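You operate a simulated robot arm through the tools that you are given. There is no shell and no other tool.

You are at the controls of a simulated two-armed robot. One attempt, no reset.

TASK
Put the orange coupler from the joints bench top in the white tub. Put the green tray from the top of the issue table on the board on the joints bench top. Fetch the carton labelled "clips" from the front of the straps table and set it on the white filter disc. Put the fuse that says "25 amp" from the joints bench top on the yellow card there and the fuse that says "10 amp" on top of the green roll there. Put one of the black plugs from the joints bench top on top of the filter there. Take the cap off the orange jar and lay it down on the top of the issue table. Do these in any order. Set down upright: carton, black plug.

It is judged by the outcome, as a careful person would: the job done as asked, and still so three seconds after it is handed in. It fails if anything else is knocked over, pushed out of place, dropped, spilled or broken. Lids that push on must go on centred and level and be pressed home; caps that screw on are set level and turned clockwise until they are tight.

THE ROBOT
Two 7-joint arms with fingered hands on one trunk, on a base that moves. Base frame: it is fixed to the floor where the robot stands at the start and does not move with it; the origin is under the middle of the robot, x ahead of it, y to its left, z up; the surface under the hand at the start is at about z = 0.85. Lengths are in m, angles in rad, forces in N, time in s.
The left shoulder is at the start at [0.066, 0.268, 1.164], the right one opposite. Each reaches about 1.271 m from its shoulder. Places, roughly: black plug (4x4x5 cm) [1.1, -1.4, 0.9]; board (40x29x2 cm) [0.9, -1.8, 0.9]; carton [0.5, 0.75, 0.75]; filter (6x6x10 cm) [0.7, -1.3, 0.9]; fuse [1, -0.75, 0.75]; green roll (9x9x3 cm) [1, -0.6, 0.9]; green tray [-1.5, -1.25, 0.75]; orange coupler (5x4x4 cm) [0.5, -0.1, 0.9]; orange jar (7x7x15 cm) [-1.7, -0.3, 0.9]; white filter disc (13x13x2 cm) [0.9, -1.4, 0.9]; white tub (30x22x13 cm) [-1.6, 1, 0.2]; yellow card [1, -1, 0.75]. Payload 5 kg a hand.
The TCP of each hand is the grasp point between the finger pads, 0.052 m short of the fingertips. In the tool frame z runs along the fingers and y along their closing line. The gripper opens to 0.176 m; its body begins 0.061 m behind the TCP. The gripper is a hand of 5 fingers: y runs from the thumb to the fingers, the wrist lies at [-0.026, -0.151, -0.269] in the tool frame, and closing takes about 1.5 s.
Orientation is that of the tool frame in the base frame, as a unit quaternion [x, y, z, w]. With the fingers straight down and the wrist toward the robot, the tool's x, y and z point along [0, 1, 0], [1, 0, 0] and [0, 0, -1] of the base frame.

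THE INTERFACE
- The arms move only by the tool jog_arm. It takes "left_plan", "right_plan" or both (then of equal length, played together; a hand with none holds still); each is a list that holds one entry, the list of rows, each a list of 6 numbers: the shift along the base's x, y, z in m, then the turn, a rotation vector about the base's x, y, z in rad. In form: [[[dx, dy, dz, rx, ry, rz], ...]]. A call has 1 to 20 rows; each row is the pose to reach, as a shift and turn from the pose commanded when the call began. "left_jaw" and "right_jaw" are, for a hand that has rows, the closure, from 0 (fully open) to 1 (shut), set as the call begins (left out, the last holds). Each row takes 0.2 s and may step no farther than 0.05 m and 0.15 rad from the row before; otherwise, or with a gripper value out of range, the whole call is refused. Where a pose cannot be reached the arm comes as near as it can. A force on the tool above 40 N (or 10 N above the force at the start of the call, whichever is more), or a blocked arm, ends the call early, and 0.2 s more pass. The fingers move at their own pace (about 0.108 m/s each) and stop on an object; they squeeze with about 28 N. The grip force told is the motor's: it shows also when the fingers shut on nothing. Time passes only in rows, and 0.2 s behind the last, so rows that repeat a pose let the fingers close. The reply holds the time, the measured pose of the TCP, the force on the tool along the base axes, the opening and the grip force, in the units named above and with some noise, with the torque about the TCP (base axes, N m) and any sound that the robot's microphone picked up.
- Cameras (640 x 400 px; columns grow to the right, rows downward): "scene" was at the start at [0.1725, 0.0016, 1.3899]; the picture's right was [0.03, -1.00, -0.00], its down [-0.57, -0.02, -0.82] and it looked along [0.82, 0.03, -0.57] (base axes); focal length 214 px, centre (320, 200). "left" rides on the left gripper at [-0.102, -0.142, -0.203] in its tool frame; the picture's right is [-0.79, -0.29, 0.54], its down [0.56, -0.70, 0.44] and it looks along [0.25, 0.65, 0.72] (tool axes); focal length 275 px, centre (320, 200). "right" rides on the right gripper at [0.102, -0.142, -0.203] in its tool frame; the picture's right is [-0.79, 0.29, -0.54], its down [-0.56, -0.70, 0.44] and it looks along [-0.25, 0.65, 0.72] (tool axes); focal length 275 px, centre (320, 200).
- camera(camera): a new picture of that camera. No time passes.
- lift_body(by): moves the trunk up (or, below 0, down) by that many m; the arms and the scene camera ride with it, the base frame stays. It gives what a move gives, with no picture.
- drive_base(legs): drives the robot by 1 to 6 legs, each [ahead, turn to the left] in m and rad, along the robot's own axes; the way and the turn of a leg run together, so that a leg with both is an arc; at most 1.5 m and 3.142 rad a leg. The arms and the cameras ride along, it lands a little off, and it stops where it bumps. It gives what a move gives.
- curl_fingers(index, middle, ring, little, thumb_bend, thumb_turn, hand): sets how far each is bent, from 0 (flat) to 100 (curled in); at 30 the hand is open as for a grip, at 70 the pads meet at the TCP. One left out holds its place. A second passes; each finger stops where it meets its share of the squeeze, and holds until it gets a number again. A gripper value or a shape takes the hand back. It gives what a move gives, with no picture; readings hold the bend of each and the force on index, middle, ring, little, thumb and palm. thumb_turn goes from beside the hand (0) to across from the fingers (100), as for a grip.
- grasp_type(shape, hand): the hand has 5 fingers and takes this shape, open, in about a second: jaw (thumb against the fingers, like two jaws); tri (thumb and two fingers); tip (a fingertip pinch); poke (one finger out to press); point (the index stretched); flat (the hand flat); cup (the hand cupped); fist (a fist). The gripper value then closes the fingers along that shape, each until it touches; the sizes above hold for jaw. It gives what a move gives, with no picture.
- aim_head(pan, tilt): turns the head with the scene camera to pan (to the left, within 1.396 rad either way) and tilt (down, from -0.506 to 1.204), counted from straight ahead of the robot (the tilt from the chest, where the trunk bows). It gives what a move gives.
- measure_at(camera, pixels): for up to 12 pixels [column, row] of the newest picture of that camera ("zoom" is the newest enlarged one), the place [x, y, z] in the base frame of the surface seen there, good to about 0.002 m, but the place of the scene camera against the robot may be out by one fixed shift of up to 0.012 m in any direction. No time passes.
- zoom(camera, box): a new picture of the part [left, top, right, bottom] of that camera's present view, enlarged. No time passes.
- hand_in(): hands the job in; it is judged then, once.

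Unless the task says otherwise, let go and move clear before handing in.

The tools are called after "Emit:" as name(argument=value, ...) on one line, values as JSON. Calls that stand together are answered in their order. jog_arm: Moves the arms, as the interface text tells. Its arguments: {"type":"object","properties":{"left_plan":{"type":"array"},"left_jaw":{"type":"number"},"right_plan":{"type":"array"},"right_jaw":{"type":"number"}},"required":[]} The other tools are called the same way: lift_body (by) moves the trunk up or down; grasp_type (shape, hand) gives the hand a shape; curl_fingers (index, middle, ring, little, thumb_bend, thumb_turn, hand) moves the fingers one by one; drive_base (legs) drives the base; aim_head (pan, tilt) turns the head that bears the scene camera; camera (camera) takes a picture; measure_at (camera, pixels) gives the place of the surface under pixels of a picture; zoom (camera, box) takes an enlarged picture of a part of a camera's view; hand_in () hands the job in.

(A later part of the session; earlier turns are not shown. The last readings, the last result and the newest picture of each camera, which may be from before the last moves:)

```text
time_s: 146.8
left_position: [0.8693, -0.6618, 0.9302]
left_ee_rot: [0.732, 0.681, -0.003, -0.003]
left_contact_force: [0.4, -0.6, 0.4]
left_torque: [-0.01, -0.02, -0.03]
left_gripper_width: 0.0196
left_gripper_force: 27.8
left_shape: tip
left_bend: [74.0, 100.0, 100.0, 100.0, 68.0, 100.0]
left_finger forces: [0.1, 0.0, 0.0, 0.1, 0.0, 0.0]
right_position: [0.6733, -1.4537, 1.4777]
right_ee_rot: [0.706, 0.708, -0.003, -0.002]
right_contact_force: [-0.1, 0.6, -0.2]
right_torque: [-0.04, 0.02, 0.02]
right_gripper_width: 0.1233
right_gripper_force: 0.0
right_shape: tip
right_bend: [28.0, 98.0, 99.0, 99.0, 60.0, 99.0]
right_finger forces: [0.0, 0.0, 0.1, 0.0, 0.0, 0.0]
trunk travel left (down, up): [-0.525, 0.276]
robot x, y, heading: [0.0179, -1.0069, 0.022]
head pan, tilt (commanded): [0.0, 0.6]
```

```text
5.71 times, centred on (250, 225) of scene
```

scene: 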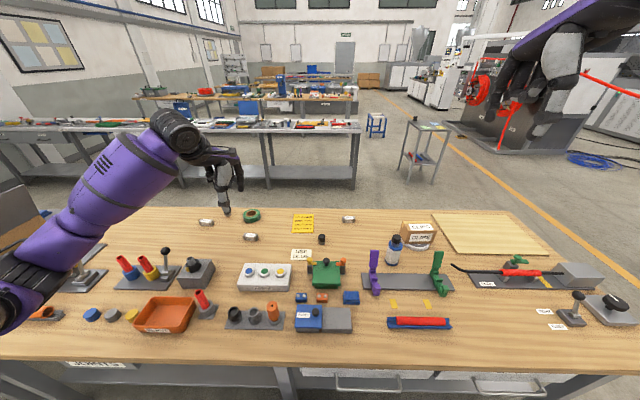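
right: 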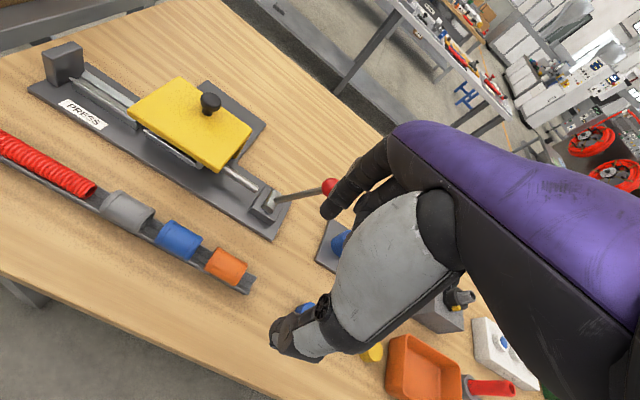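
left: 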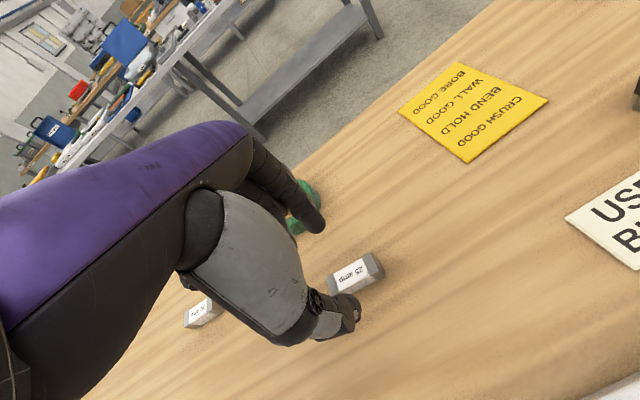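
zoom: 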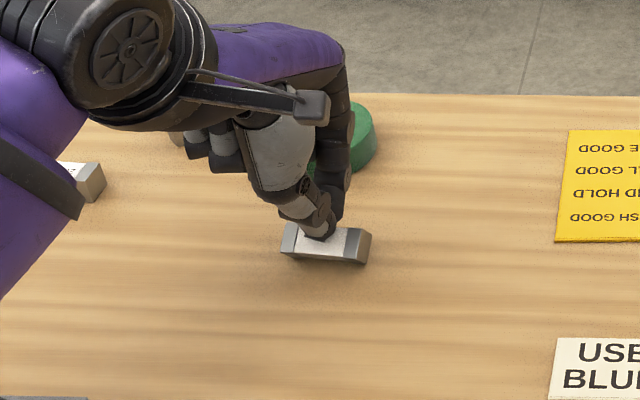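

The fuse looks rolled about its long axis under the fingertips. I'll measure points on it to see whether it is lifted off the table.

Emit:
zoom(camera="left", box=[320, 210, 400, 290])

Emit:
measure_at(camera="zoom", pixels=[[275, 115], [290, 110], [325, 205], [290, 225], [240, 150], [220, 190], [130, 300], [100, 340], [85, 320], [235, 140], [310, 150], [270, 170]])

```text
5.00 times, centred on (360, 250) of left
```

zoom: 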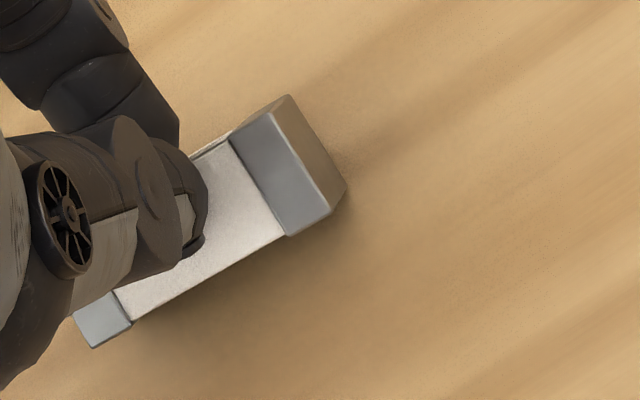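

```text
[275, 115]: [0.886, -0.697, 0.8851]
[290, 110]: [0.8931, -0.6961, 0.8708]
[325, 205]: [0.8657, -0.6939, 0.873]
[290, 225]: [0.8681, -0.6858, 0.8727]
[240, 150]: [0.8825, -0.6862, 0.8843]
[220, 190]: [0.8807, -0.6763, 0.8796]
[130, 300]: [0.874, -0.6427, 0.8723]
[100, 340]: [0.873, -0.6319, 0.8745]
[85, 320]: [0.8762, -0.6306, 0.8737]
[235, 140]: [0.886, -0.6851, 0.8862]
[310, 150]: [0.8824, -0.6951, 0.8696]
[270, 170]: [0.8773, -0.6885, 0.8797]
```

The fuse is held rolled by ~55° and about 5 mm off the table. I'll lower it to the table, open gently to about 7 cm, and look at how it settles.

Emit:
jog_arm(left_plan=[[[0, 0, -0.003, 0, 0, 0], [0, 0, -0.006, 0, 0, 0], [0, 0, -0.006, 0, 0, 0]]])

Emit:
jog_arm(left_plan=[[[0, 0, 0, 0, 0, 0], [0, 0, 0.005, 0, 0, 0], [0, 0, 0.015, 0, 0, 0], [0, 0, 0.03, 0, 0, 0], [0, 0, 0.05, 0, 0, 0], [0, 0, 0.07, 0, 0, 0]]], left_jaw=0.55)

Emit:
camera(camera="left")

Emit:
zoom(camera="left", box=[290, 200, 410, 320])

```text
time_s: 147.6
left_position: [0.8698, -0.661, 0.9285]
left_ee_rot: [0.732, 0.681, -0.002, -0.001]
left_contact_force: [1.0, -0.3, 15.9]
left_torque: [-0.06, -0.19, -0.02]
left_gripper_width: 0.0197
left_gripper_force: 28.0
left_shape: tip
left_bend: [75.0, 100.0, 100.0, 100.0, 70.0, 100.0]
left_finger forces: [10.1, 0.0, 0.1, 0.0, 16.5, 0.0]
right_position: [0.6728, -1.4538, 1.4799]
right_ee_rot: [0.707, 0.708, -0.001, -0.001]
right_contact_force: [0.2, 0.4, 0.7]
right_torque: [-0.01, 0.0, -0.01]
right_gripper_width: 0.1231
right_gripper_force: 0.0
right_shape: tip
right_bend: [28.0, 98.0, 99.0, 99.0, 60.0, 99.0]
right_finger forces: [0.0, 0.0, 0.1, 0.1, 0.0, 0.1]
trunk travel left (down, up): [-0.525, 0.276]
robot x, y, heading: [0.021, -1.0069, 0.019]
head pan, tilt (commanded): [0.0, 0.6]
```

```text
time_s: 149.0
left_position: [0.8672, -0.6621, 0.9945]
left_ee_rot: [0.732, 0.682, -0.003, -0.001]
left_contact_force: [-0.2, -0.5, -1.4]
left_torque: [0.02, -0.06, 0.03]
left_gripper_width: 0.0789
left_gripper_force: 0.0
left_shape: tip
left_bend: [73.0, 98.0, 99.0, 99.0, 72.0, 100.0]
left_finger forces: [0.0, 0.0, 0.1, 0.1, 0.0, 0.0]
right_position: [0.6735, -1.455, 1.4778]
right_ee_rot: [0.707, 0.708, -0.002, -0.002]
right_contact_force: [-0.1, -0.8, -0.6]
right_torque: [0.0, -0.01, 0.01]
right_gripper_width: 0.1233
right_gripper_force: 0.1
right_shape: tip
right_bend: [28.0, 98.0, 99.0, 99.0, 60.0, 99.0]
right_finger forces: [0.0, 0.0, 0.0, 0.0, 0.1, 0.1]
trunk travel left (down, up): [-0.525, 0.276]
robot x, y, heading: [0.0132, -1.0097, 0.022]
head pan, tilt (commanded): [0.0, 0.6]
```

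```text
taken
```

left: 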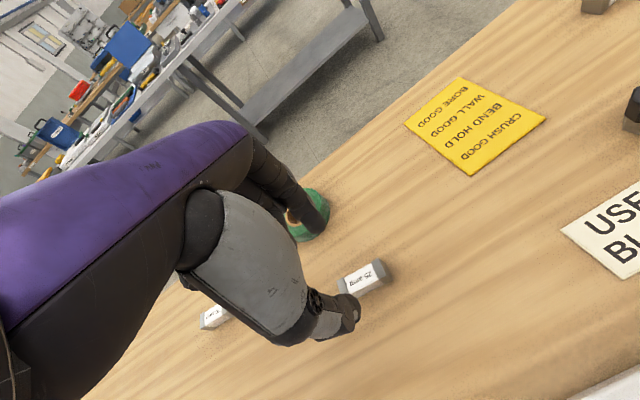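

```text
3.33 times, centred on (350, 260) of left
```

zoom: 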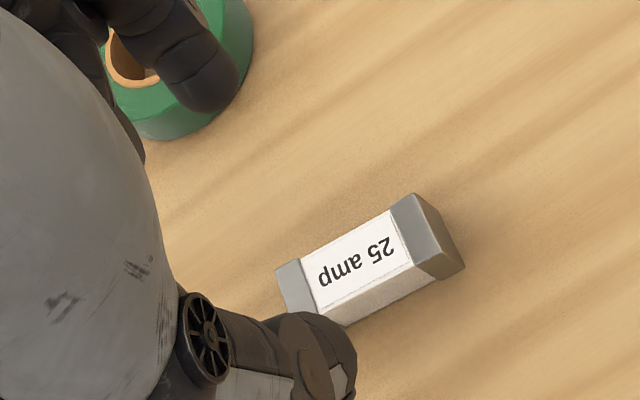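

The fuse settled flat again, label up. I'll re-measure it and grip it properly: descend with a 5 cm gap, then close near the table.

Emit:
measure_at(camera="zoom", pixels=[[355, 262], [283, 270], [300, 308], [397, 208], [436, 245], [413, 225], [295, 287]])

Emit:
jog_arm(left_plan=[[[0, 0, -0.02, 0, 0, 0], [0, 0, -0.04, 0, 0, 0], [0, 0, -0.055, 0, 0, 0], [0, 0, -0.065, 0, 0, 0], [0, 0, -0.065, 0, 0, 0]]], left_jaw=0.64)

Emit:
zoom(camera="left", box=[270, 190, 390, 310])

```text
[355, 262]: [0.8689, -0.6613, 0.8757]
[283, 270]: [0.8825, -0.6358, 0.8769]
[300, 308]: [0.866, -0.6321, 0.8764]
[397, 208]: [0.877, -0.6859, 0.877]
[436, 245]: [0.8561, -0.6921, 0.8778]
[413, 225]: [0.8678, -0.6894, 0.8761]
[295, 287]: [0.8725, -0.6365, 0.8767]
```

```text
time_s: 150.2
left_position: [0.8683, -0.6622, 0.9312]
left_ee_rot: [0.732, 0.681, -0.003, -0.001]
left_contact_force: [-0.6, -0.2, 0.5]
left_torque: [-0.02, -0.01, -0.01]
left_gripper_width: 0.0646
left_gripper_force: 0.0
left_shape: tip
left_bend: [73.0, 98.0, 99.0, 99.0, 73.0, 100.0]
left_finger forces: [0.0, 0.0, 0.0, 0.0, 0.0, 0.0]
right_position: [0.6731, -1.4547, 1.4778]
right_ee_rot: [0.706, 0.708, -0.002, -0.002]
right_contact_force: [-0.4, 0.3, -0.7]
right_torque: [-0.05, -0.03, 0.02]
right_gripper_width: 0.1233
right_gripper_force: 0.1
right_shape: tip
right_bend: [28.0, 98.0, 99.0, 99.0, 60.0, 99.0]
right_finger forces: [0.0, 0.0, 0.0, 0.1, 0.0, 0.0]
trunk travel left (down, up): [-0.525, 0.276]
robot x, y, heading: [0.0191, -1.0077, 0.026]
head pan, tilt (commanded): [0.0, 0.6]
```

```text
3.33 times, centred on (330, 250) of left
```

zoom: 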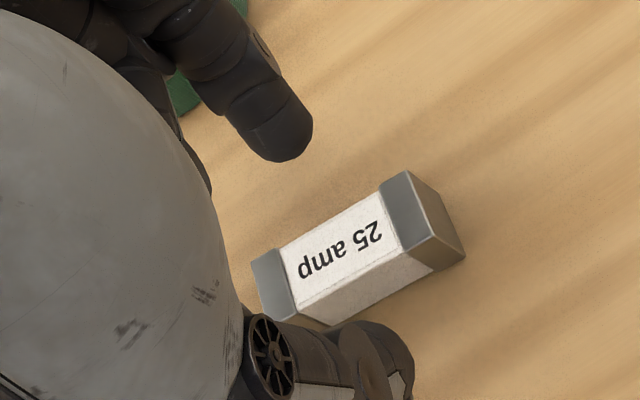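

Gap is 6.5 cm and the TCP is centred on the fuse. I'll descend to z≈0.907 and then close.

Emit:
jog_arm(left_plan=[[[0.001, 0, -0.01, 0, 0, 0], [0.001, 0, -0.018, 0, 0, 0], [0.001, 0, -0.023, 0, 0, 0], [0.001, 0, -0.023, 0, 0, 0]]])

Emit:
jog_arm(left_plan=[[[0, 0, 0, 0, 0, 0], [0, 0, 0, 0, 0, 0], [0, 0, -0.002, 0, 0, 0], [0, 0, -0.004, 0, 0, 0], [0, 0, -0.004, 0, 0, 0], [0, 0, -0.004, 0, 0, 0]]], left_jaw=1.0)

Emit:
zoom(camera="left", box=[270, 190, 390, 310])

```text
time_s: 151.2
left_position: [0.8688, -0.6617, 0.9078]
left_ee_rot: [0.732, 0.681, -0.003, -0.002]
left_contact_force: [0.4, 0.3, 0.0]
left_torque: [0.02, -0.01, 0.0]
left_gripper_width: 0.0647
left_gripper_force: 0.1
left_shape: tip
left_bend: [73.0, 98.0, 99.0, 99.0, 73.0, 100.0]
left_finger forces: [0.1, 0.0, 0.0, 0.1, 0.0, 0.0]
right_position: [0.6723, -1.4541, 1.4772]
right_ee_rot: [0.706, 0.708, -0.002, -0.002]
right_contact_force: [0.4, -0.2, 0.1]
right_torque: [0.0, 0.0, -0.01]
right_gripper_width: 0.1234
right_gripper_force: 0.2
right_shape: tip
right_bend: [28.0, 98.0, 99.0, 99.0, 60.0, 99.0]
right_finger forces: [0.0, 0.0, 0.1, 0.1, 0.0, 0.1]
trunk travel left (down, up): [-0.525, 0.276]
robot x, y, heading: [0.0194, -1.0118, 0.025]
head pan, tilt (commanded): [0.0, 0.6]
```

```text
time_s: 152.6
left_position: [0.8692, -0.6613, 0.9064]
left_ee_rot: [0.732, 0.682, -0.002, -0.001]
left_contact_force: [-1.9, 1.4, 18.9]
left_torque: [0.06, 0.03, 0.06]
left_gripper_width: 0.0221
left_gripper_force: 27.8
left_shape: tip
left_bend: [72.0, 100.0, 100.0, 100.0, 74.0, 100.0]
left_finger forces: [28.2, 0.1, 0.0, 0.1, 29.2, 0.0]
right_position: [0.6719, -1.4547, 1.4786]
right_ee_rot: [0.706, 0.708, -0.001, -0.001]
right_contact_force: [0.5, -0.3, 0.0]
right_torque: [0.02, 0.0, -0.01]
right_gripper_width: 0.1232
right_gripper_force: 0.0
right_shape: tip
right_bend: [28.0, 98.0, 99.0, 99.0, 60.0, 99.0]
right_finger forces: [0.1, 0.0, 0.0, 0.0, 0.0, 0.0]
trunk travel left (down, up): [-0.525, 0.276]
robot x, y, heading: [0.0197, -1.0119, 0.023]
head pan, tilt (commanded): [0.0, 0.6]
```

```text
3.33 times, centred on (330, 250) of left
```

zoom: 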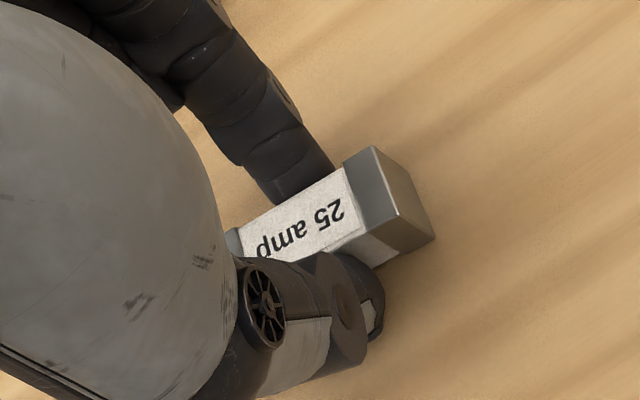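

The fuse is gripped squarely at 2.2 cm with ~28 N. I'll lift it and carry it toward the yellow card.

Emit:
jog_arm(left_plan=[[[0, 0, 0.02, 0, 0, 0], [0, 0, 0.045, 0, 0, 0], [0, 0, 0.07, 0, 0, 0], [0, 0, 0.095, 0, 0, 0], [0.015, -0.035, 0.1, 0, 0, 0], [0.03, -0.07, 0.1, 0, 0, 0.02], [0.045, -0.105, 0.1, 0, 0, 0.04], [0.06, -0.14, 0.1, 0, 0, 0.06], [0.075, -0.175, 0.1, 0, 0, 0.07], [0.08, -0.2, 0.1, 0, 0, 0.07], [0.08, -0.2, 0.1, 0, 0, 0.07]]])

Emit:
camera(camera="left")

Emit:
camera(camera="scene")

```text
time_s: 155.0
left_position: [0.9489, -0.8604, 1.0025]
left_ee_rot: [0.708, 0.706, -0.003, -0.001]
left_contact_force: [-1.2, 0.3, -0.6]
left_torque: [-0.09, 0.0, 0.04]
left_gripper_width: 0.0219
left_gripper_force: 27.6
left_shape: tip
left_bend: [72.0, 100.0, 100.0, 100.0, 74.0, 100.0]
left_finger forces: [26.2, 0.0, 0.0, 0.0, 26.3, 0.1]
right_position: [0.6731, -1.4526, 1.4784]
right_ee_rot: [0.706, 0.708, -0.002, -0.001]
right_contact_force: [0.1, 0.6, 0.8]
right_torque: [-0.11, -0.03, -0.03]
right_gripper_width: 0.1232
right_gripper_force: 0.1
right_shape: tip
right_bend: [28.0, 98.0, 99.0, 99.0, 60.0, 99.0]
right_finger forces: [0.0, 0.1, 0.0, 0.1, 0.0, 0.0]
trunk travel left (down, up): [-0.525, 0.276]
robot x, y, heading: [0.0148, -1.0107, 0.02]
head pan, tilt (commanded): [0.0, 0.6]
```

```text
taken
```

left: 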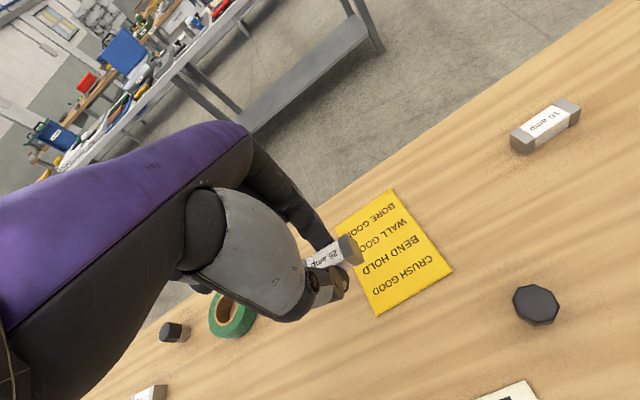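

```text
taken
```

scene: 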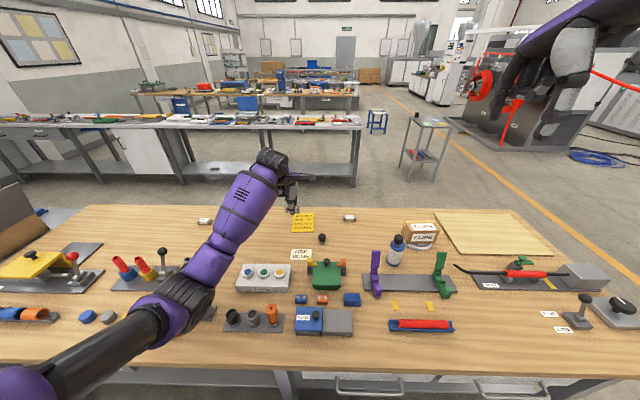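

The card's corners are visible in the left view at (391,190), (451,270) and (378,314). I'll measure them and the held fuse.

Emit:
measure_at(camera="left", pixels=[[390, 192], [449, 269], [378, 312], [400, 240], [348, 250], [318, 262], [335, 262], [355, 290]])

Emit:
zoom(camera="left", box=[290, 180, 470, 330])

```text
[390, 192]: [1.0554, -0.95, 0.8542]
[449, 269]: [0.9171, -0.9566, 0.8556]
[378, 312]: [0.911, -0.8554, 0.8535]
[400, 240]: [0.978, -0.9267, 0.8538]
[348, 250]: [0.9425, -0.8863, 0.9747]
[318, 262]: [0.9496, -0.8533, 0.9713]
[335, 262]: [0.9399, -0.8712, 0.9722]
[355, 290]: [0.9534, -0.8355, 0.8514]
```

```text
2.67 times, centred on (380, 255) of left
```

zoom: 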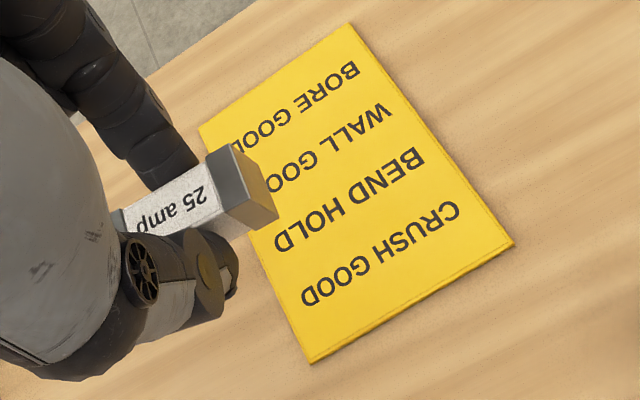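

The card centre is (0.983,-0.903), top z 0.854. I'll move the fuse over it and lower to just above the card.

Emit:
jog_arm(left_plan=[[[0.012, -0.014, 0, 0, 0, 0], [0.024, -0.028, 0, 0, 0, 0], [0.034, -0.042, -0.01, 0, 0, 0], [0.034, -0.042, -0.03, 0, 0, 0], [0.034, -0.042, -0.05, 0, 0, 0], [0.034, -0.042, -0.07, 0, 0, 0], [0.034, -0.042, -0.084, 0, 0, 0], [0.034, -0.042, -0.088, 0, 0, 0], [0.034, -0.042, -0.088, 0, 0, 0]]])

Emit:
zoom(camera="left", box=[260, 150, 440, 330])

```text
time_s: 157.0
left_position: [0.9826, -0.9048, 0.9153]
left_ee_rot: [0.708, 0.706, -0.002, -0.001]
left_contact_force: [-0.9, -0.4, -0.8]
left_torque: [0.0, -0.03, -0.02]
left_gripper_width: 0.0223
left_gripper_force: 27.7
left_shape: tip
left_bend: [72.0, 100.0, 100.0, 100.0, 74.0, 100.0]
left_finger forces: [26.1, 0.0, 0.0, 0.0, 26.1, 0.0]
right_position: [0.674, -1.4544, 1.478]
right_ee_rot: [0.706, 0.708, -0.002, -0.001]
right_contact_force: [-0.4, 0.3, -0.3]
right_torque: [0.01, -0.01, 0.02]
right_gripper_width: 0.1234
right_gripper_force: 0.1
right_shape: tip
right_bend: [28.0, 98.0, 99.0, 99.0, 60.0, 99.0]
right_finger forces: [0.0, 0.1, 0.0, 0.0, 0.1, 0.0]
trunk travel left (down, up): [-0.525, 0.276]
robot x, y, heading: [0.0179, -1.0097, 0.025]
head pan, tilt (commanded): [0.0, 0.6]
```

```text
2.22 times, centred on (350, 240) of left
```

zoom: 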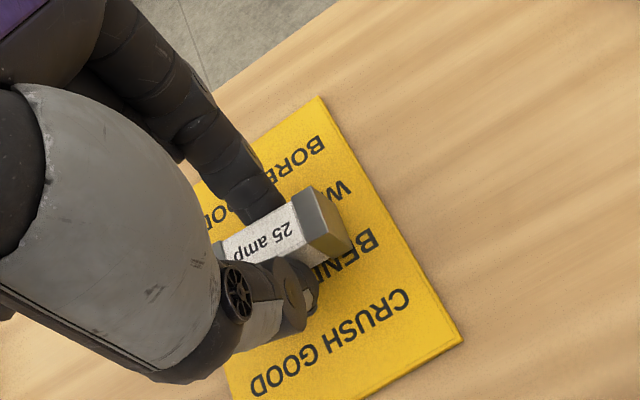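

The fuse hovers over the card's middle. I'll lower the last 5 mm to contact.

Emit:
jog_arm(left_plan=[[[0, 0, -0.003, 0, 0, 0], [0, 0, -0.005, 0, 0, 0], [0, 0, -0.006, 0, 0, 0], [0, 0, -0.006, 0, 0, 0]]])

```text
time_s: 158.0
left_position: [0.9829, -0.9037, 0.9114]
left_ee_rot: [0.708, 0.707, -0.003, -0.001]
left_contact_force: [0.3, 0.9, 5.9]
left_torque: [0.06, -0.04, 0.0]
left_gripper_width: 0.0223
left_gripper_force: 27.3
left_shape: tip
left_bend: [72.0, 100.0, 100.0, 100.0, 74.0, 100.0]
left_finger forces: [27.0, 0.1, 0.0, 0.0, 27.0, 0.1]
right_position: [0.6727, -1.4539, 1.478]
right_ee_rot: [0.707, 0.707, -0.002, -0.002]
right_contact_force: [-0.6, -0.1, -0.7]
right_torque: [0.0, -0.05, -0.02]
right_gripper_width: 0.1233
right_gripper_force: 0.1
right_shape: tip
right_bend: [28.0, 98.0, 99.0, 99.0, 60.0, 99.0]
right_finger forces: [0.0, 0.0, 0.1, 0.0, 0.0, 0.1]
trunk travel left (down, up): [-0.525, 0.276]
robot x, y, heading: [0.0178, -1.0119, 0.021]
head pan, tilt (commanded): [0.0, 0.6]
```

Contact is made (5.9 N up). I'll open the pinch modestly and rise.

Emit:
jog_arm(left_plan=[[[0, 0, 0, 0, 0, 0], [0, 0, 0.001, 0, 0, 0], [0, 0, 0.004, 0, 0, 0], [0, 0, 0.012, 0, 0, 0], [0, 0, 0.03, 0, 0, 0], [0, 0, 0.055, 0, 0, 0], [0, 0, 0.085, 0, 0, 0], [0, 0, 0.115, 0, 0, 0], [0, 0, 0.14, 0, 0, 0]]], left_jaw=0.64)

Emit:
camera(camera="left")

Emit:
zoom(camera="scene", box=[200, 190, 380, 290])

```text
time_s: 160.0
left_position: [0.983, -0.9042, 1.0481]
left_ee_rot: [0.707, 0.707, -0.004, -0.002]
left_contact_force: [-0.5, 0.1, -1.4]
left_torque: [0.0, -0.09, 0.04]
left_gripper_width: 0.063
left_gripper_force: 0.1
left_shape: tip
left_bend: [73.0, 98.0, 99.0, 99.0, 73.0, 100.0]
left_finger forces: [0.0, 0.1, 0.0, 0.0, 0.1, 0.0]
right_position: [0.6728, -1.454, 1.4781]
right_ee_rot: [0.706, 0.708, -0.001, -0.002]
right_contact_force: [-0.2, 0.1, 0.8]
right_torque: [0.04, -0.04, -0.03]
right_gripper_width: 0.1231
right_gripper_force: 0.1
right_shape: tip
right_bend: [28.0, 98.0, 99.0, 99.0, 60.0, 99.0]
right_finger forces: [0.0, 0.1, 0.0, 0.0, 0.0, 0.0]
trunk travel left (down, up): [-0.525, 0.276]
robot x, y, heading: [0.0145, -1.0073, 0.027]
head pan, tilt (commanded): [0.0, 0.6]
```

```text
taken
```

left: 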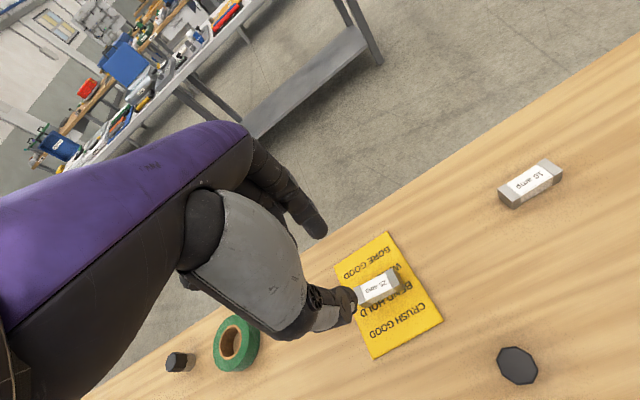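

```text
3.56 times, centred on (290, 240) of scene
```

zoom: 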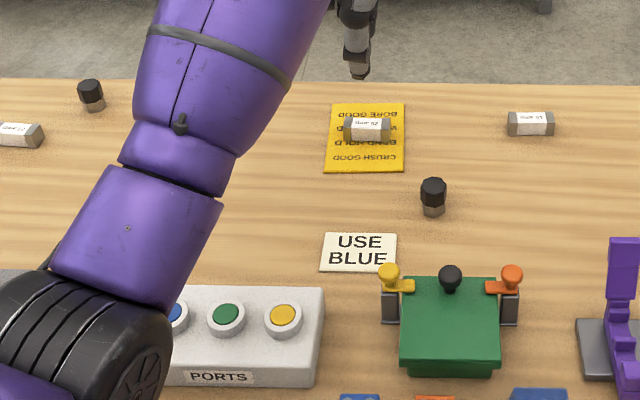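

The 25 amp fuse lies on the card. Next, the 10 amp fuse at left pixel (530,184): I'll measure its corners.

Emit:
zoom(camera="left", box=[485, 150, 575, 215])

Emit:
measure_at(camera="zoom", pixels=[[310, 200], [105, 245], [170, 285], [420, 120], [480, 155], [450, 140], [135, 265]])

```text
6.15 times, centred on (530, 182) of left
```

zoom: 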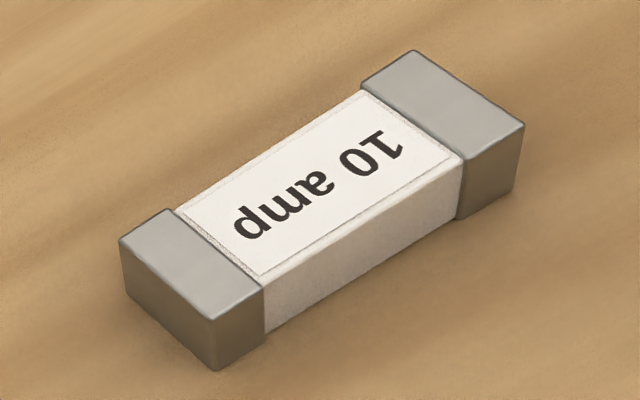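

```text
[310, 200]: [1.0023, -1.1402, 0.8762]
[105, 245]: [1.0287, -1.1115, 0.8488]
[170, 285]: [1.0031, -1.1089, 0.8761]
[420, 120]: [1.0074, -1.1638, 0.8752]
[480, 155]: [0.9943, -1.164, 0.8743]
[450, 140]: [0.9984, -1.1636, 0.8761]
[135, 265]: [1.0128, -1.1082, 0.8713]
```

The 10 amp fuse centre is (1.003,-1.139), nearly along y. I'll move the hand to hover above it.

Emit:
jog_arm(left_plan=[[[0.002, -0.03, 0, 0, 0, 0], [0.004, -0.06, 0, 0, 0, 0], [0.007, -0.09, 0, 0, 0, -0.01], [0.01, -0.12, 0, 0, 0, -0.02], [0.013, -0.15, 0, 0, 0, -0.03], [0.016, -0.18, 0, 0, 0, -0.035], [0.018, -0.21, 0, 0, 0, -0.035], [0.02, -0.2343, -0.02, 0, 0, -0.035], [0.02, -0.2343, -0.05, 0, 0, -0.035], [0.02, -0.2343, -0.08, 0, 0, -0.035], [0.02, -0.2343, -0.08, 0, 0, -0.035]]], left_jaw=0.64)

Emit:
camera(camera="left")

Emit:
zoom(camera="left", box=[280, 200, 400, 320])

```text
time_s: 162.4
left_position: [1.006, -1.1378, 0.9694]
left_ee_rot: [0.719, 0.695, -0.004, -0.002]
left_contact_force: [0.5, 2.5, -0.7]
left_torque: [-0.21, 0.07, -0.07]
left_gripper_width: 0.0632
left_gripper_force: 0.0
left_shape: tip
left_bend: [73.0, 98.0, 99.0, 99.0, 73.0, 100.0]
left_finger forces: [0.1, 0.0, 0.0, 0.0, 0.0, 0.1]
right_position: [0.6731, -1.4519, 1.4784]
right_ee_rot: [0.707, 0.708, -0.003, -0.002]
right_contact_force: [0.3, 1.3, -0.9]
right_torque: [-0.17, 0.01, -0.02]
right_gripper_width: 0.1232
right_gripper_force: 0.1
right_shape: tip
right_bend: [28.0, 98.0, 99.0, 99.0, 60.0, 99.0]
right_finger forces: [0.1, 0.0, 0.0, 0.0, 0.0, 0.0]
trunk travel left (down, up): [-0.525, 0.276]
robot x, y, heading: [0.0184, -1.0091, 0.022]
head pan, tilt (commanded): [0.0, 0.6]
```

```text
taken
```

left: 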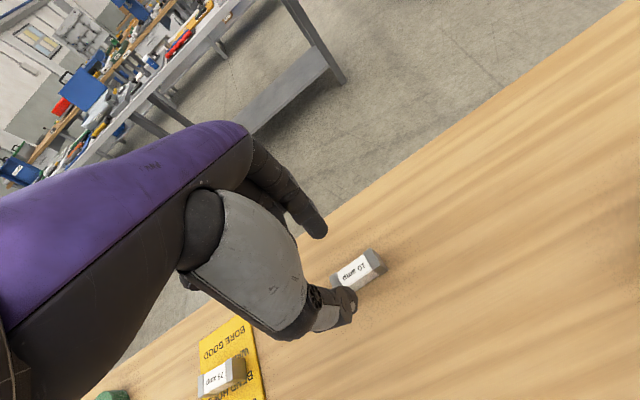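

```text
3.33 times, centred on (340, 260) of left
```

zoom: 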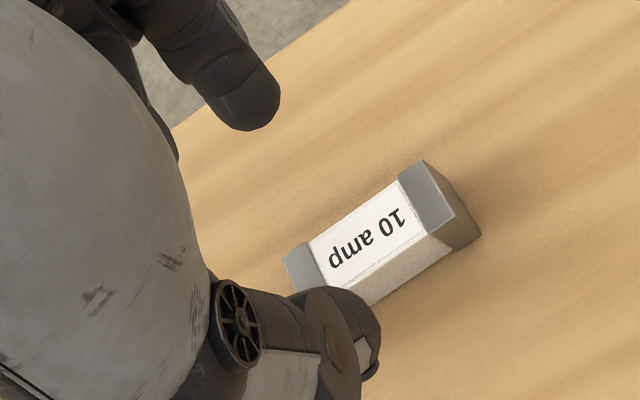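

Emit:
measure_at(camera="zoom", pixels=[[367, 238], [292, 250], [402, 180], [445, 215], [425, 195], [303, 268], [350, 280]])

```text
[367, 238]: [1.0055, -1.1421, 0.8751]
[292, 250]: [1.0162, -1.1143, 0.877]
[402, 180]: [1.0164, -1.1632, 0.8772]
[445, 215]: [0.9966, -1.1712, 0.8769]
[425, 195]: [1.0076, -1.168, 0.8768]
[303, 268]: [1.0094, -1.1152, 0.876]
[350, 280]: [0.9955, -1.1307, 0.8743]
```

The fuse centre is (1.006,-1.1415), aligned with y. I'll correct 3.5 mm, straighten the yaw, and descend to z≈0.907.

Emit:
jog_arm(left_plan=[[[0, -0.0035, -0.02, 0, 0, 0.02], [0, -0.0035, -0.04, 0, 0, 0.03], [0, -0.0035, -0.054, 0, 0, 0.03], [0, -0.0035, -0.062, 0, 0, 0.03], [0, -0.0035, -0.062, 0, 0, 0.03]]])

Emit:
zoom(camera="left", box=[270, 190, 390, 310])

```text
time_s: 163.2
left_position: [0.9919, -1.1463, 0.9364]
left_ee_rot: [0.71, 0.705, 0.004, 0.004]
left_contact_force: [-1.7, -1.6, 5.2]
left_torque: [0.33, -0.23, 0.09]
left_gripper_width: 0.0633
left_gripper_force: 0.1
left_shape: tip
left_bend: [73.0, 98.0, 99.0, 99.0, 73.0, 100.0]
left_finger forces: [0.0, 0.1, 0.1, 0.0, 0.0, 0.0]
right_position: [0.6474, -1.4541, 1.4897]
right_ee_rot: [0.706, 0.708, 0.005, 0.005]
right_contact_force: [-3.8, -0.7, 0.2]
right_torque: [0.0, -0.46, -0.09]
right_gripper_width: 0.1233
right_gripper_force: 0.0
right_shape: tip
right_bend: [28.0, 98.0, 99.0, 99.0, 60.0, 99.0]
right_finger forces: [0.0, 0.1, 0.0, 0.0, 0.1, 0.1]
trunk travel left (down, up): [-0.525, 0.276]
robot x, y, heading: [0.0167, -1.0088, 0.02]
head pan, tilt (commanded): [0.0, 0.6]
stopped in row 3 (left hand): the arm was blocked; the commanded pose is now the measured one
```

```text
3.33 times, centred on (330, 250) of left
```

zoom: 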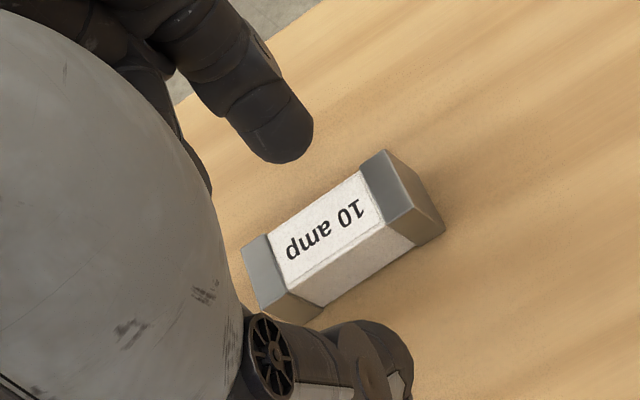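

The arm was blocked during the descent; the elbow may have touched something on the bench. I'll look at the scene before any further motion.

Emit:
camera(camera="scene")

Emit:
zoom(camera="scene", box=[120, 190, 360, 360])

```text
taken
```

scene: 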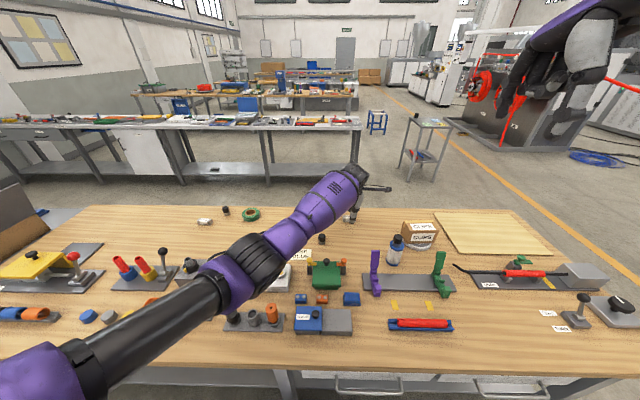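

```text
2.35 times, centred on (240, 275) of scene
```

zoom: 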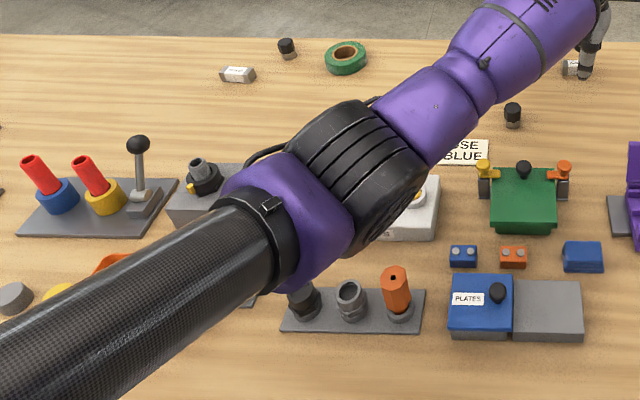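

The elbow hangs over the PORTS box around (250,262). I'll measure its height there.

Emit:
measure_at(camera="scene", pixels=[[250, 262], [270, 275], [225, 285], [240, 295], [220, 265], [290, 235], [200, 300], [280, 265], [262, 290], [150, 330]])

```text
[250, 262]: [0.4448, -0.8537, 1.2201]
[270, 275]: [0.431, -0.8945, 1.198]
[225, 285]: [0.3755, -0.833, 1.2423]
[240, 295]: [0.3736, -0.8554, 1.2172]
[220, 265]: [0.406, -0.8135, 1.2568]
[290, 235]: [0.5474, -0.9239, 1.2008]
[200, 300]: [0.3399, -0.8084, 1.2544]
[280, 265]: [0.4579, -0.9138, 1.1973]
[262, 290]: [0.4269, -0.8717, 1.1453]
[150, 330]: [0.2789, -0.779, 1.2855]
```

The elbow is at z≈1.2, free of everything, so this is simply the reach limit. I'll raise and pull the hand back a bit, then drive the base ~0.1 m closer.

Emit:
jog_arm(left_plan=[[[-0.004, 0.001, 0.01, 0, 0, 0], [-0.012, 0.003, 0.025, 0, 0, 0], [-0.025, 0.006, 0.045, 0, 0, 0], [-0.045, 0.01, 0.065, 0, 0, 0], [-0.065, 0.015, 0.08, 0, 0, 0], [-0.08, 0.02, 0.09, 0, 0, 0], [-0.08, 0.02, 0.09, 0, 0, 0]]])

Emit:
drive_base(legs=[[0.1, 0]])

Emit:
camera(camera="left")

```text
time_s: 164.8
left_position: [0.9148, -1.1236, 1.0234]
left_ee_rot: [0.708, 0.706, 0.002, 0.003]
left_contact_force: [-1.0, 0.5, -0.2]
left_torque: [0.04, -0.02, 0.0]
left_gripper_width: 0.0635
left_gripper_force: 0.1
left_shape: tip
left_bend: [73.0, 98.0, 99.0, 99.0, 73.0, 100.0]
left_finger forces: [0.0, 0.0, 0.0, 0.1, 0.0, 0.1]
right_position: [0.6534, -1.4542, 1.4864]
right_ee_rot: [0.706, 0.708, 0.003, 0.003]
right_contact_force: [-0.6, 0.2, 0.2]
right_torque: [0.0, -0.05, 0.01]
right_gripper_width: 0.1232
right_gripper_force: 0.0
right_shape: tip
right_bend: [28.0, 98.0, 99.0, 99.0, 60.0, 99.0]
right_finger forces: [0.0, 0.0, 0.0, 0.0, 0.0, 0.0]
trunk travel left (down, up): [-0.525, 0.276]
robot x, y, heading: [0.0219, -1.01, 0.028]
head pan, tilt (commanded): [0.0, 0.6]
```

```text
time_s: 165.8
left_position: [0.9405, -1.1174, 1.0338]
left_ee_rot: [0.706, 0.708, 0.007, 0.007]
left_contact_force: [4.0, 1.7, -7.1]
left_torque: [-0.48, 0.31, -0.11]
left_gripper_width: 0.0633
left_gripper_force: 0.1
left_shape: tip
left_bend: [73.0, 98.0, 99.0, 99.0, 73.0, 100.0]
left_finger forces: [0.1, 0.0, 0.1, 0.0, 0.0, 0.0]
right_position: [0.6729, -1.4541, 1.4961]
right_ee_rot: [0.706, 0.708, 0.009, 0.008]
right_contact_force: [5.8, -0.1, -3.8]
right_torque: [0.2, 0.62, 0.1]
right_gripper_width: 0.1233
right_gripper_force: 0.0
right_shape: tip
right_bend: [28.0, 98.0, 99.0, 99.0, 60.0, 99.0]
right_finger forces: [0.1, 0.0, 0.1, 0.1, 0.1, 0.0]
trunk travel left (down, up): [-0.525, 0.276]
robot x, y, heading: [0.058, -1.0103, 0.024]
head pan, tilt (commanded): [0.0, 0.6]
stopped in leg 1: the robot was blocked; the commanded pose is now the measured one
```

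```text
taken
```

left: 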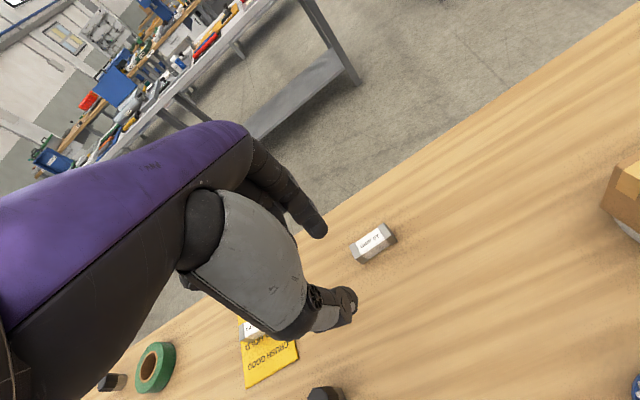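

The base bumped at x≈0.058, so that's as near as it goes. I'll back off 3 cm in tiny legs with both arms extended and watch whether the trunk lean recovers.

Emit:
drive_base(legs=[[-0.01, 0], [-0.01, 0], [-0.01, 0]])

Emit:
camera(camera="scene")

```text
time_s: 167.3
left_position: [0.9047, -1.1234, 1.04]
left_ee_rot: [0.708, 0.706, 0.008, 0.009]
left_contact_force: [1.8, 0.0, -2.0]
left_torque: [-0.03, 0.18, -0.06]
left_gripper_width: 0.0632
left_gripper_force: 0.1
left_shape: tip
left_bend: [73.0, 98.0, 99.0, 99.0, 73.0, 100.0]
left_finger forces: [0.0, 0.1, 0.0, 0.0, 0.0, 0.0]
right_position: [0.6364, -1.4555, 1.4991]
right_ee_rot: [0.706, 0.708, 0.012, 0.011]
right_contact_force: [2.4, -1.3, -1.7]
right_torque: [0.15, 0.26, 0.06]
right_gripper_width: 0.1231
right_gripper_force: 0.0
right_shape: tip
right_bend: [28.0, 98.0, 99.0, 99.0, 60.0, 99.0]
right_finger forces: [0.1, 0.0, 0.0, 0.0, 0.0, 0.0]
trunk travel left (down, up): [-0.525, 0.276]
robot x, y, heading: [0.0291, -1.0071, 0.028]
head pan, tilt (commanded): [0.0, 0.6]
```

```text
taken
```

scene: 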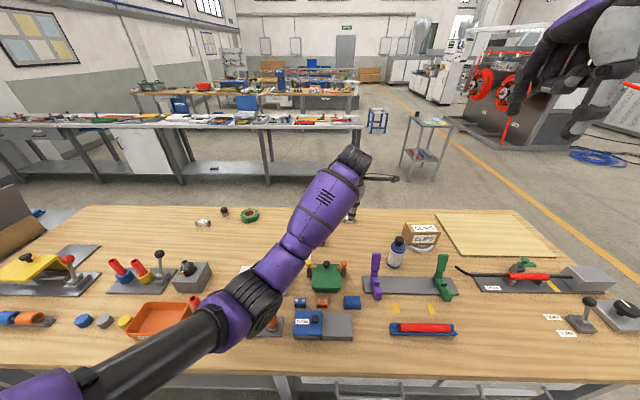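

The lean still creeps with each drive leg, so I'll stop driving here. Lowering the trunk shortens the reach to the fuse: first I'll raise the left hand by 0.2 m, then lower the trunk by 0.2 m.

Emit:
jog_arm(left_plan=[[[0, 0, 0.03, 0, 0.003, 0], [0, 0, 0.06, 0, 0.006, 0], [0, 0, 0.09, 0, 0.01, 0], [0, 0, 0.12, 0, 0.014, 0], [0, 0, 0.15, 0, 0.018, 0], [0, 0, 0.18, 0, 0.022, 0], [0, 0, 0.2, 0, 0.024, 0], [0, 0, 0.2, 0, 0.024, 0]]])

Emit:
lift_body(by=-0.2)

Emit:
camera(camera="scene")

```text
time_s: 169.1
left_position: [0.8879, -1.1237, 1.2576]
left_ee_rot: [0.708, 0.706, 0.004, 0.008]
left_contact_force: [-1.3, -0.4, 0.9]
left_torque: [-0.04, -0.02, 0.03]
left_gripper_width: 0.0634
left_gripper_force: 0.1
left_shape: tip
left_bend: [73.0, 98.0, 99.0, 99.0, 73.0, 100.0]
left_finger forces: [0.0, 0.0, 0.0, 0.0, 0.0, 0.0]
right_position: [0.6113, -1.4546, 1.5071]
right_ee_rot: [0.706, 0.708, 0.017, 0.016]
right_contact_force: [-0.7, -0.1, -1.0]
right_torque: [-0.01, -0.02, -0.02]
right_gripper_width: 0.1235
right_gripper_force: 0.0
right_shape: tip
right_bend: [28.0, 98.0, 99.0, 99.0, 60.0, 99.0]
right_finger forces: [0.0, 0.0, 0.1, 0.0, 0.0, 0.1]
trunk travel left (down, up): [-0.525, 0.276]
robot x, y, heading: [0.0267, -1.0103, 0.023]
head pan, tilt (commanded): [0.0, 0.6]
```

```text
time_s: 171.3
left_position: [0.8869, -1.1253, 1.0603]
left_ee_rot: [0.708, 0.706, 0.006, 0.008]
left_contact_force: [0.8, 0.1, -0.2]
left_torque: [-0.06, 0.03, -0.02]
left_gripper_width: 0.0635
left_gripper_force: 0.1
left_shape: tip
left_bend: [73.0, 98.0, 99.0, 99.0, 73.0, 100.0]
left_finger forces: [0.0, 0.0, 0.1, 0.0, 0.1, 0.0]
right_position: [0.6087, -1.4574, 1.3098]
right_ee_rot: [0.706, 0.708, 0.019, 0.017]
right_contact_force: [0.4, -0.5, -0.1]
right_torque: [0.01, 0.03, -0.01]
right_gripper_width: 0.1232
right_gripper_force: 0.0
right_shape: tip
right_bend: [28.0, 98.0, 99.0, 99.0, 60.0, 99.0]
right_finger forces: [0.0, 0.0, 0.0, 0.0, 0.0, 0.0]
trunk travel left (down, up): [-0.325, 0.476]
robot x, y, heading: [0.0305, -1.0084, 0.021]
head pan, tilt (commanded): [0.0, 0.6]
```

```text
taken
```

scene: 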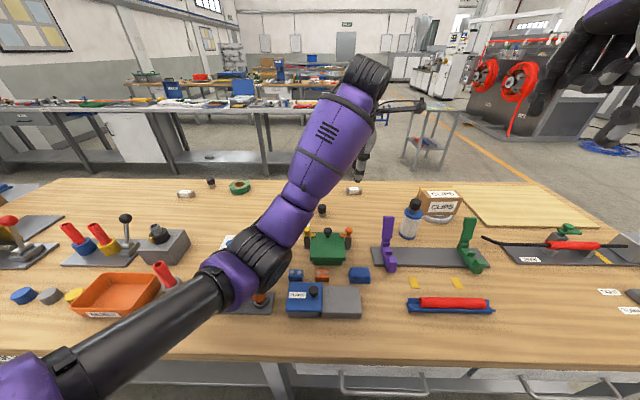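

The lift moved the hands purely vertically, so I want to know how the upper body really sits. I'll measure a few scene pixels to work out the camera's present position and pitch.

Emit:
measure_at(camera="scene", pixels=[[320, 350], [320, 290], [420, 300], [540, 250], [320, 215], [150, 200], [500, 320], [420, 110], [330, 104], [560, 200]])

```text
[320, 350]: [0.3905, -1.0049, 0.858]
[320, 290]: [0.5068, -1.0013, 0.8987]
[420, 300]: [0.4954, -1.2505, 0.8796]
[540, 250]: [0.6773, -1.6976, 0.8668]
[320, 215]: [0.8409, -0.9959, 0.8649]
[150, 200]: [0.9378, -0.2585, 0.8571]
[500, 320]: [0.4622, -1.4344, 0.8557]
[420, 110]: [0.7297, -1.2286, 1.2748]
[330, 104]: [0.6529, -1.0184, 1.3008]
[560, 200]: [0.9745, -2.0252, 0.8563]
```

Working out the camera pose from these points gives x≈0.20, z≈1.39 and pitch ≈0.6 — exactly nominal. So the trunk isn't leaning; only the arms' rest poses drift. I'll raise the trunk 8 cm for elbow clearance and go back over the 10 amp fuse.

Emit:
lift_body(by=0.08)

Emit:
jog_arm(left_plan=[[[0.02, -0.002, -0.02, 0, 0.005, 0], [0.04, -0.005, -0.04, 0, 0.01, 0], [0.06, -0.008, -0.06, 0, 0.015, 0], [0.08, -0.011, -0.08, 0, 0.02, 0], [0.1, -0.014, -0.1, 0, 0.02, 0], [0.115, -0.016, -0.12, 0, 0.02, 0], [0.119, -0.016, -0.14, 0, 0.02, 0], [0.119, -0.016, -0.16, 0, 0.02, 0], [0.119, -0.016, -0.16, 0, 0.02, 0]]])

Emit:
zoom(camera="left", box=[270, 190, 410, 320])

```text
time_s: 172.4
left_position: [0.889, -1.1225, 1.1326]
left_ee_rot: [0.707, 0.707, 0.004, 0.006]
left_contact_force: [0.7, 0.3, 0.1]
left_torque: [-0.04, 0.03, -0.05]
left_gripper_width: 0.0634
left_gripper_force: 0.2
left_shape: tip
left_bend: [73.0, 98.0, 99.0, 99.0, 73.0, 100.0]
left_finger forces: [0.1, 0.0, 0.0, 0.0, 0.1, 0.1]
right_position: [0.6145, -1.4552, 1.3869]
right_ee_rot: [0.706, 0.708, 0.016, 0.016]
right_contact_force: [0.4, 0.1, -0.1]
right_torque: [-0.01, 0.06, 0.04]
right_gripper_width: 0.1232
right_gripper_force: 0.1
right_shape: tip
right_bend: [28.0, 98.0, 99.0, 99.0, 60.0, 99.0]
right_finger forces: [0.0, 0.1, 0.0, 0.0, 0.0, 0.0]
trunk travel left (down, up): [-0.405, 0.396]
robot x, y, heading: [0.0286, -1.0082, 0.023]
head pan, tilt (commanded): [0.0, 0.6]
```

```text
time_s: 174.4
left_position: [1.0093, -1.1404, 0.9734]
left_ee_rot: [0.708, 0.706, -0.002, -0.001]
left_contact_force: [-0.5, 0.7, 0.9]
left_torque: [0.03, -0.05, 0.0]
left_gripper_width: 0.0635
left_gripper_force: 0.1
left_shape: tip
left_bend: [73.0, 98.0, 99.0, 99.0, 73.0, 100.0]
left_finger forces: [0.0, 0.0, 0.1, 0.1, 0.0, 0.0]
right_position: [0.6122, -1.4558, 1.3893]
right_ee_rot: [0.707, 0.707, 0.017, 0.017]
right_contact_force: [-1.4, 0.4, -0.1]
right_torque: [0.01, -0.08, -0.01]
right_gripper_width: 0.1233
right_gripper_force: 0.1
right_shape: tip
right_bend: [28.0, 98.0, 99.0, 99.0, 60.0, 99.0]
right_finger forces: [0.0, 0.1, 0.1, 0.0, 0.0, 0.1]
trunk travel left (down, up): [-0.405, 0.396]
robot x, y, heading: [0.0323, -1.0105, 0.025]
head pan, tilt (commanded): [0.0, 0.6]
```

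```text
3.08 times, centred on (340, 255) of left
```

zoom: 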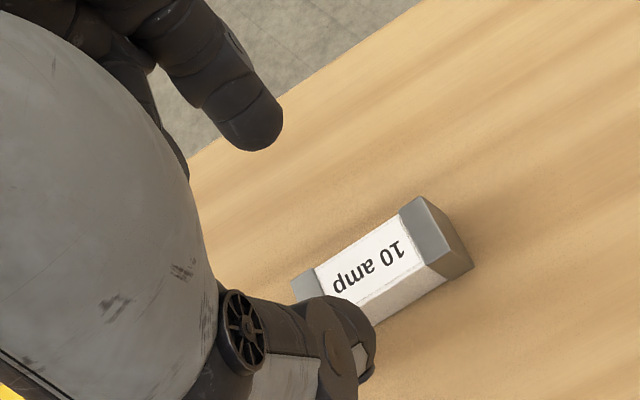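

Emit:
measure_at(camera="zoom", pixels=[[372, 268], [402, 215], [440, 252], [422, 232], [310, 285], [378, 305], [335, 255]])

```text
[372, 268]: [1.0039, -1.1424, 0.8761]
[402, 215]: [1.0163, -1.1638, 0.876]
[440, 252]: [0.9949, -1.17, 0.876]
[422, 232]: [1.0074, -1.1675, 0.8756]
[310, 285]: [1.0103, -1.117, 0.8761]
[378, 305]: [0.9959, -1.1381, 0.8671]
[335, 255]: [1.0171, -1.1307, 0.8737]
```

The fuse centre is (1.006,-1.1415), 3 mm from the TCP. I'll descend and watch for tracking.

Emit:
jog_arm(left_plan=[[[-0.003, -0.001, -0.015, 0, 0, 0], [-0.003, -0.001, -0.03, 0, 0, 0], [-0.003, -0.001, -0.045, 0, 0, 0], [-0.003, -0.001, -0.057, 0, 0, 0], [-0.003, -0.001, -0.065, 0, 0, 0], [-0.003, -0.001, -0.065, 0, 0, 0]]])

Emit:
zoom(camera="left", box=[270, 190, 390, 310])

```text
time_s: 175.8
left_position: [1.0062, -1.14, 0.9089]
left_ee_rot: [0.708, 0.706, -0.002, 0.0]
left_contact_force: [0.0, -0.5, 0.6]
left_torque: [-0.03, 0.01, 0.02]
left_gripper_width: 0.0635
left_gripper_force: 0.1
left_shape: tip
left_bend: [73.0, 98.0, 99.0, 99.0, 73.0, 100.0]
left_finger forces: [0.1, 0.1, 0.0, 0.1, 0.1, 0.1]
right_position: [0.6134, -1.4539, 1.3879]
right_ee_rot: [0.706, 0.708, 0.016, 0.016]
right_contact_force: [-0.4, -0.8, 0.1]
right_torque: [-0.02, 0.02, 0.01]
right_gripper_width: 0.1231
right_gripper_force: 0.1
right_shape: tip
right_bend: [28.0, 98.0, 99.0, 99.0, 60.0, 99.0]
right_finger forces: [0.1, 0.0, 0.0, 0.0, 0.0, 0.0]
trunk travel left (down, up): [-0.405, 0.396]
robot x, y, heading: [0.028, -1.0064, 0.021]
head pan, tilt (commanded): [0.0, 0.6]
```

```text
3.33 times, centred on (330, 250) of left
```

zoom: 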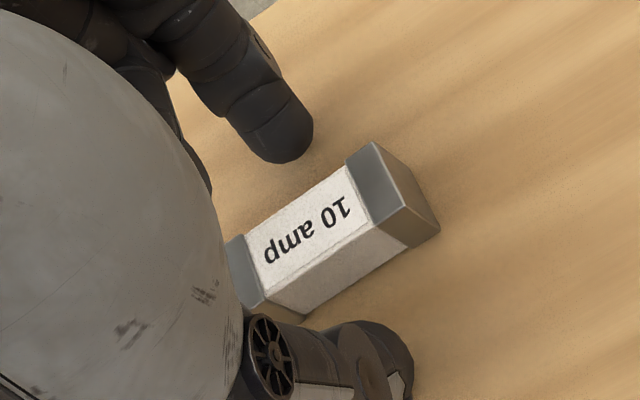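

Reached z=0.909 without trouble, geometry as in the previous good grasp. I'll close the pinch.

Emit:
jog_arm(left_plan=[[[0, 0, 0, 0, 0, 0], [0, 0, 0, 0, 0, 0], [0, 0, -0.002, 0, 0, 0], [0, 0, -0.004, 0, 0, 0], [0, 0, -0.004, 0, 0, 0], [0, 0, -0.004, 0, 0, 0]]], left_jaw=1.0)

Emit:
zoom(camera="left", box=[270, 190, 390, 310])

```text
time_s: 177.2
left_position: [1.0052, -1.1411, 0.9064]
left_ee_rot: [0.707, 0.707, -0.002, 0.001]
left_contact_force: [0.7, 0.2, 15.4]
left_torque: [0.01, -0.05, 0.02]
left_gripper_width: 0.0212
left_gripper_force: 28.2
left_shape: tip
left_bend: [71.0, 100.0, 100.0, 100.0, 74.0, 100.0]
left_finger forces: [28.8, 0.0, 0.1, 0.1, 28.1, 0.0]
right_position: [0.6125, -1.4547, 1.3892]
right_ee_rot: [0.707, 0.707, 0.017, 0.016]
right_contact_force: [-0.1, -1.1, 0.1]
right_torque: [-0.05, 0.0, -0.01]
right_gripper_width: 0.1237
right_gripper_force: 0.1
right_shape: tip
right_bend: [28.0, 98.0, 99.0, 99.0, 60.0, 99.0]
right_finger forces: [0.1, 0.1, 0.0, 0.0, 0.0, 0.0]
trunk travel left (down, up): [-0.405, 0.396]
robot x, y, heading: [0.0262, -1.01, 0.022]
head pan, tilt (commanded): [0.0, 0.6]
```

```text
3.33 times, centred on (330, 250) of left
```

zoom: 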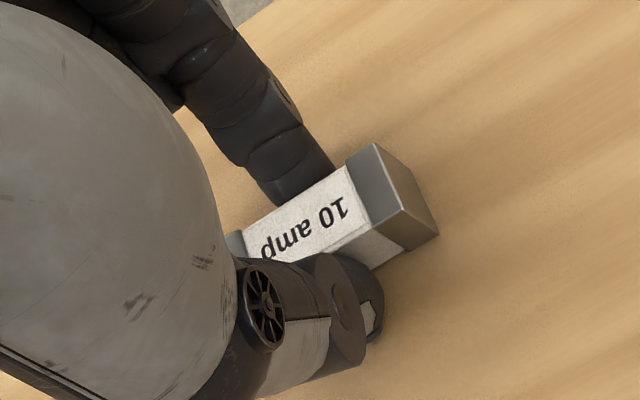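

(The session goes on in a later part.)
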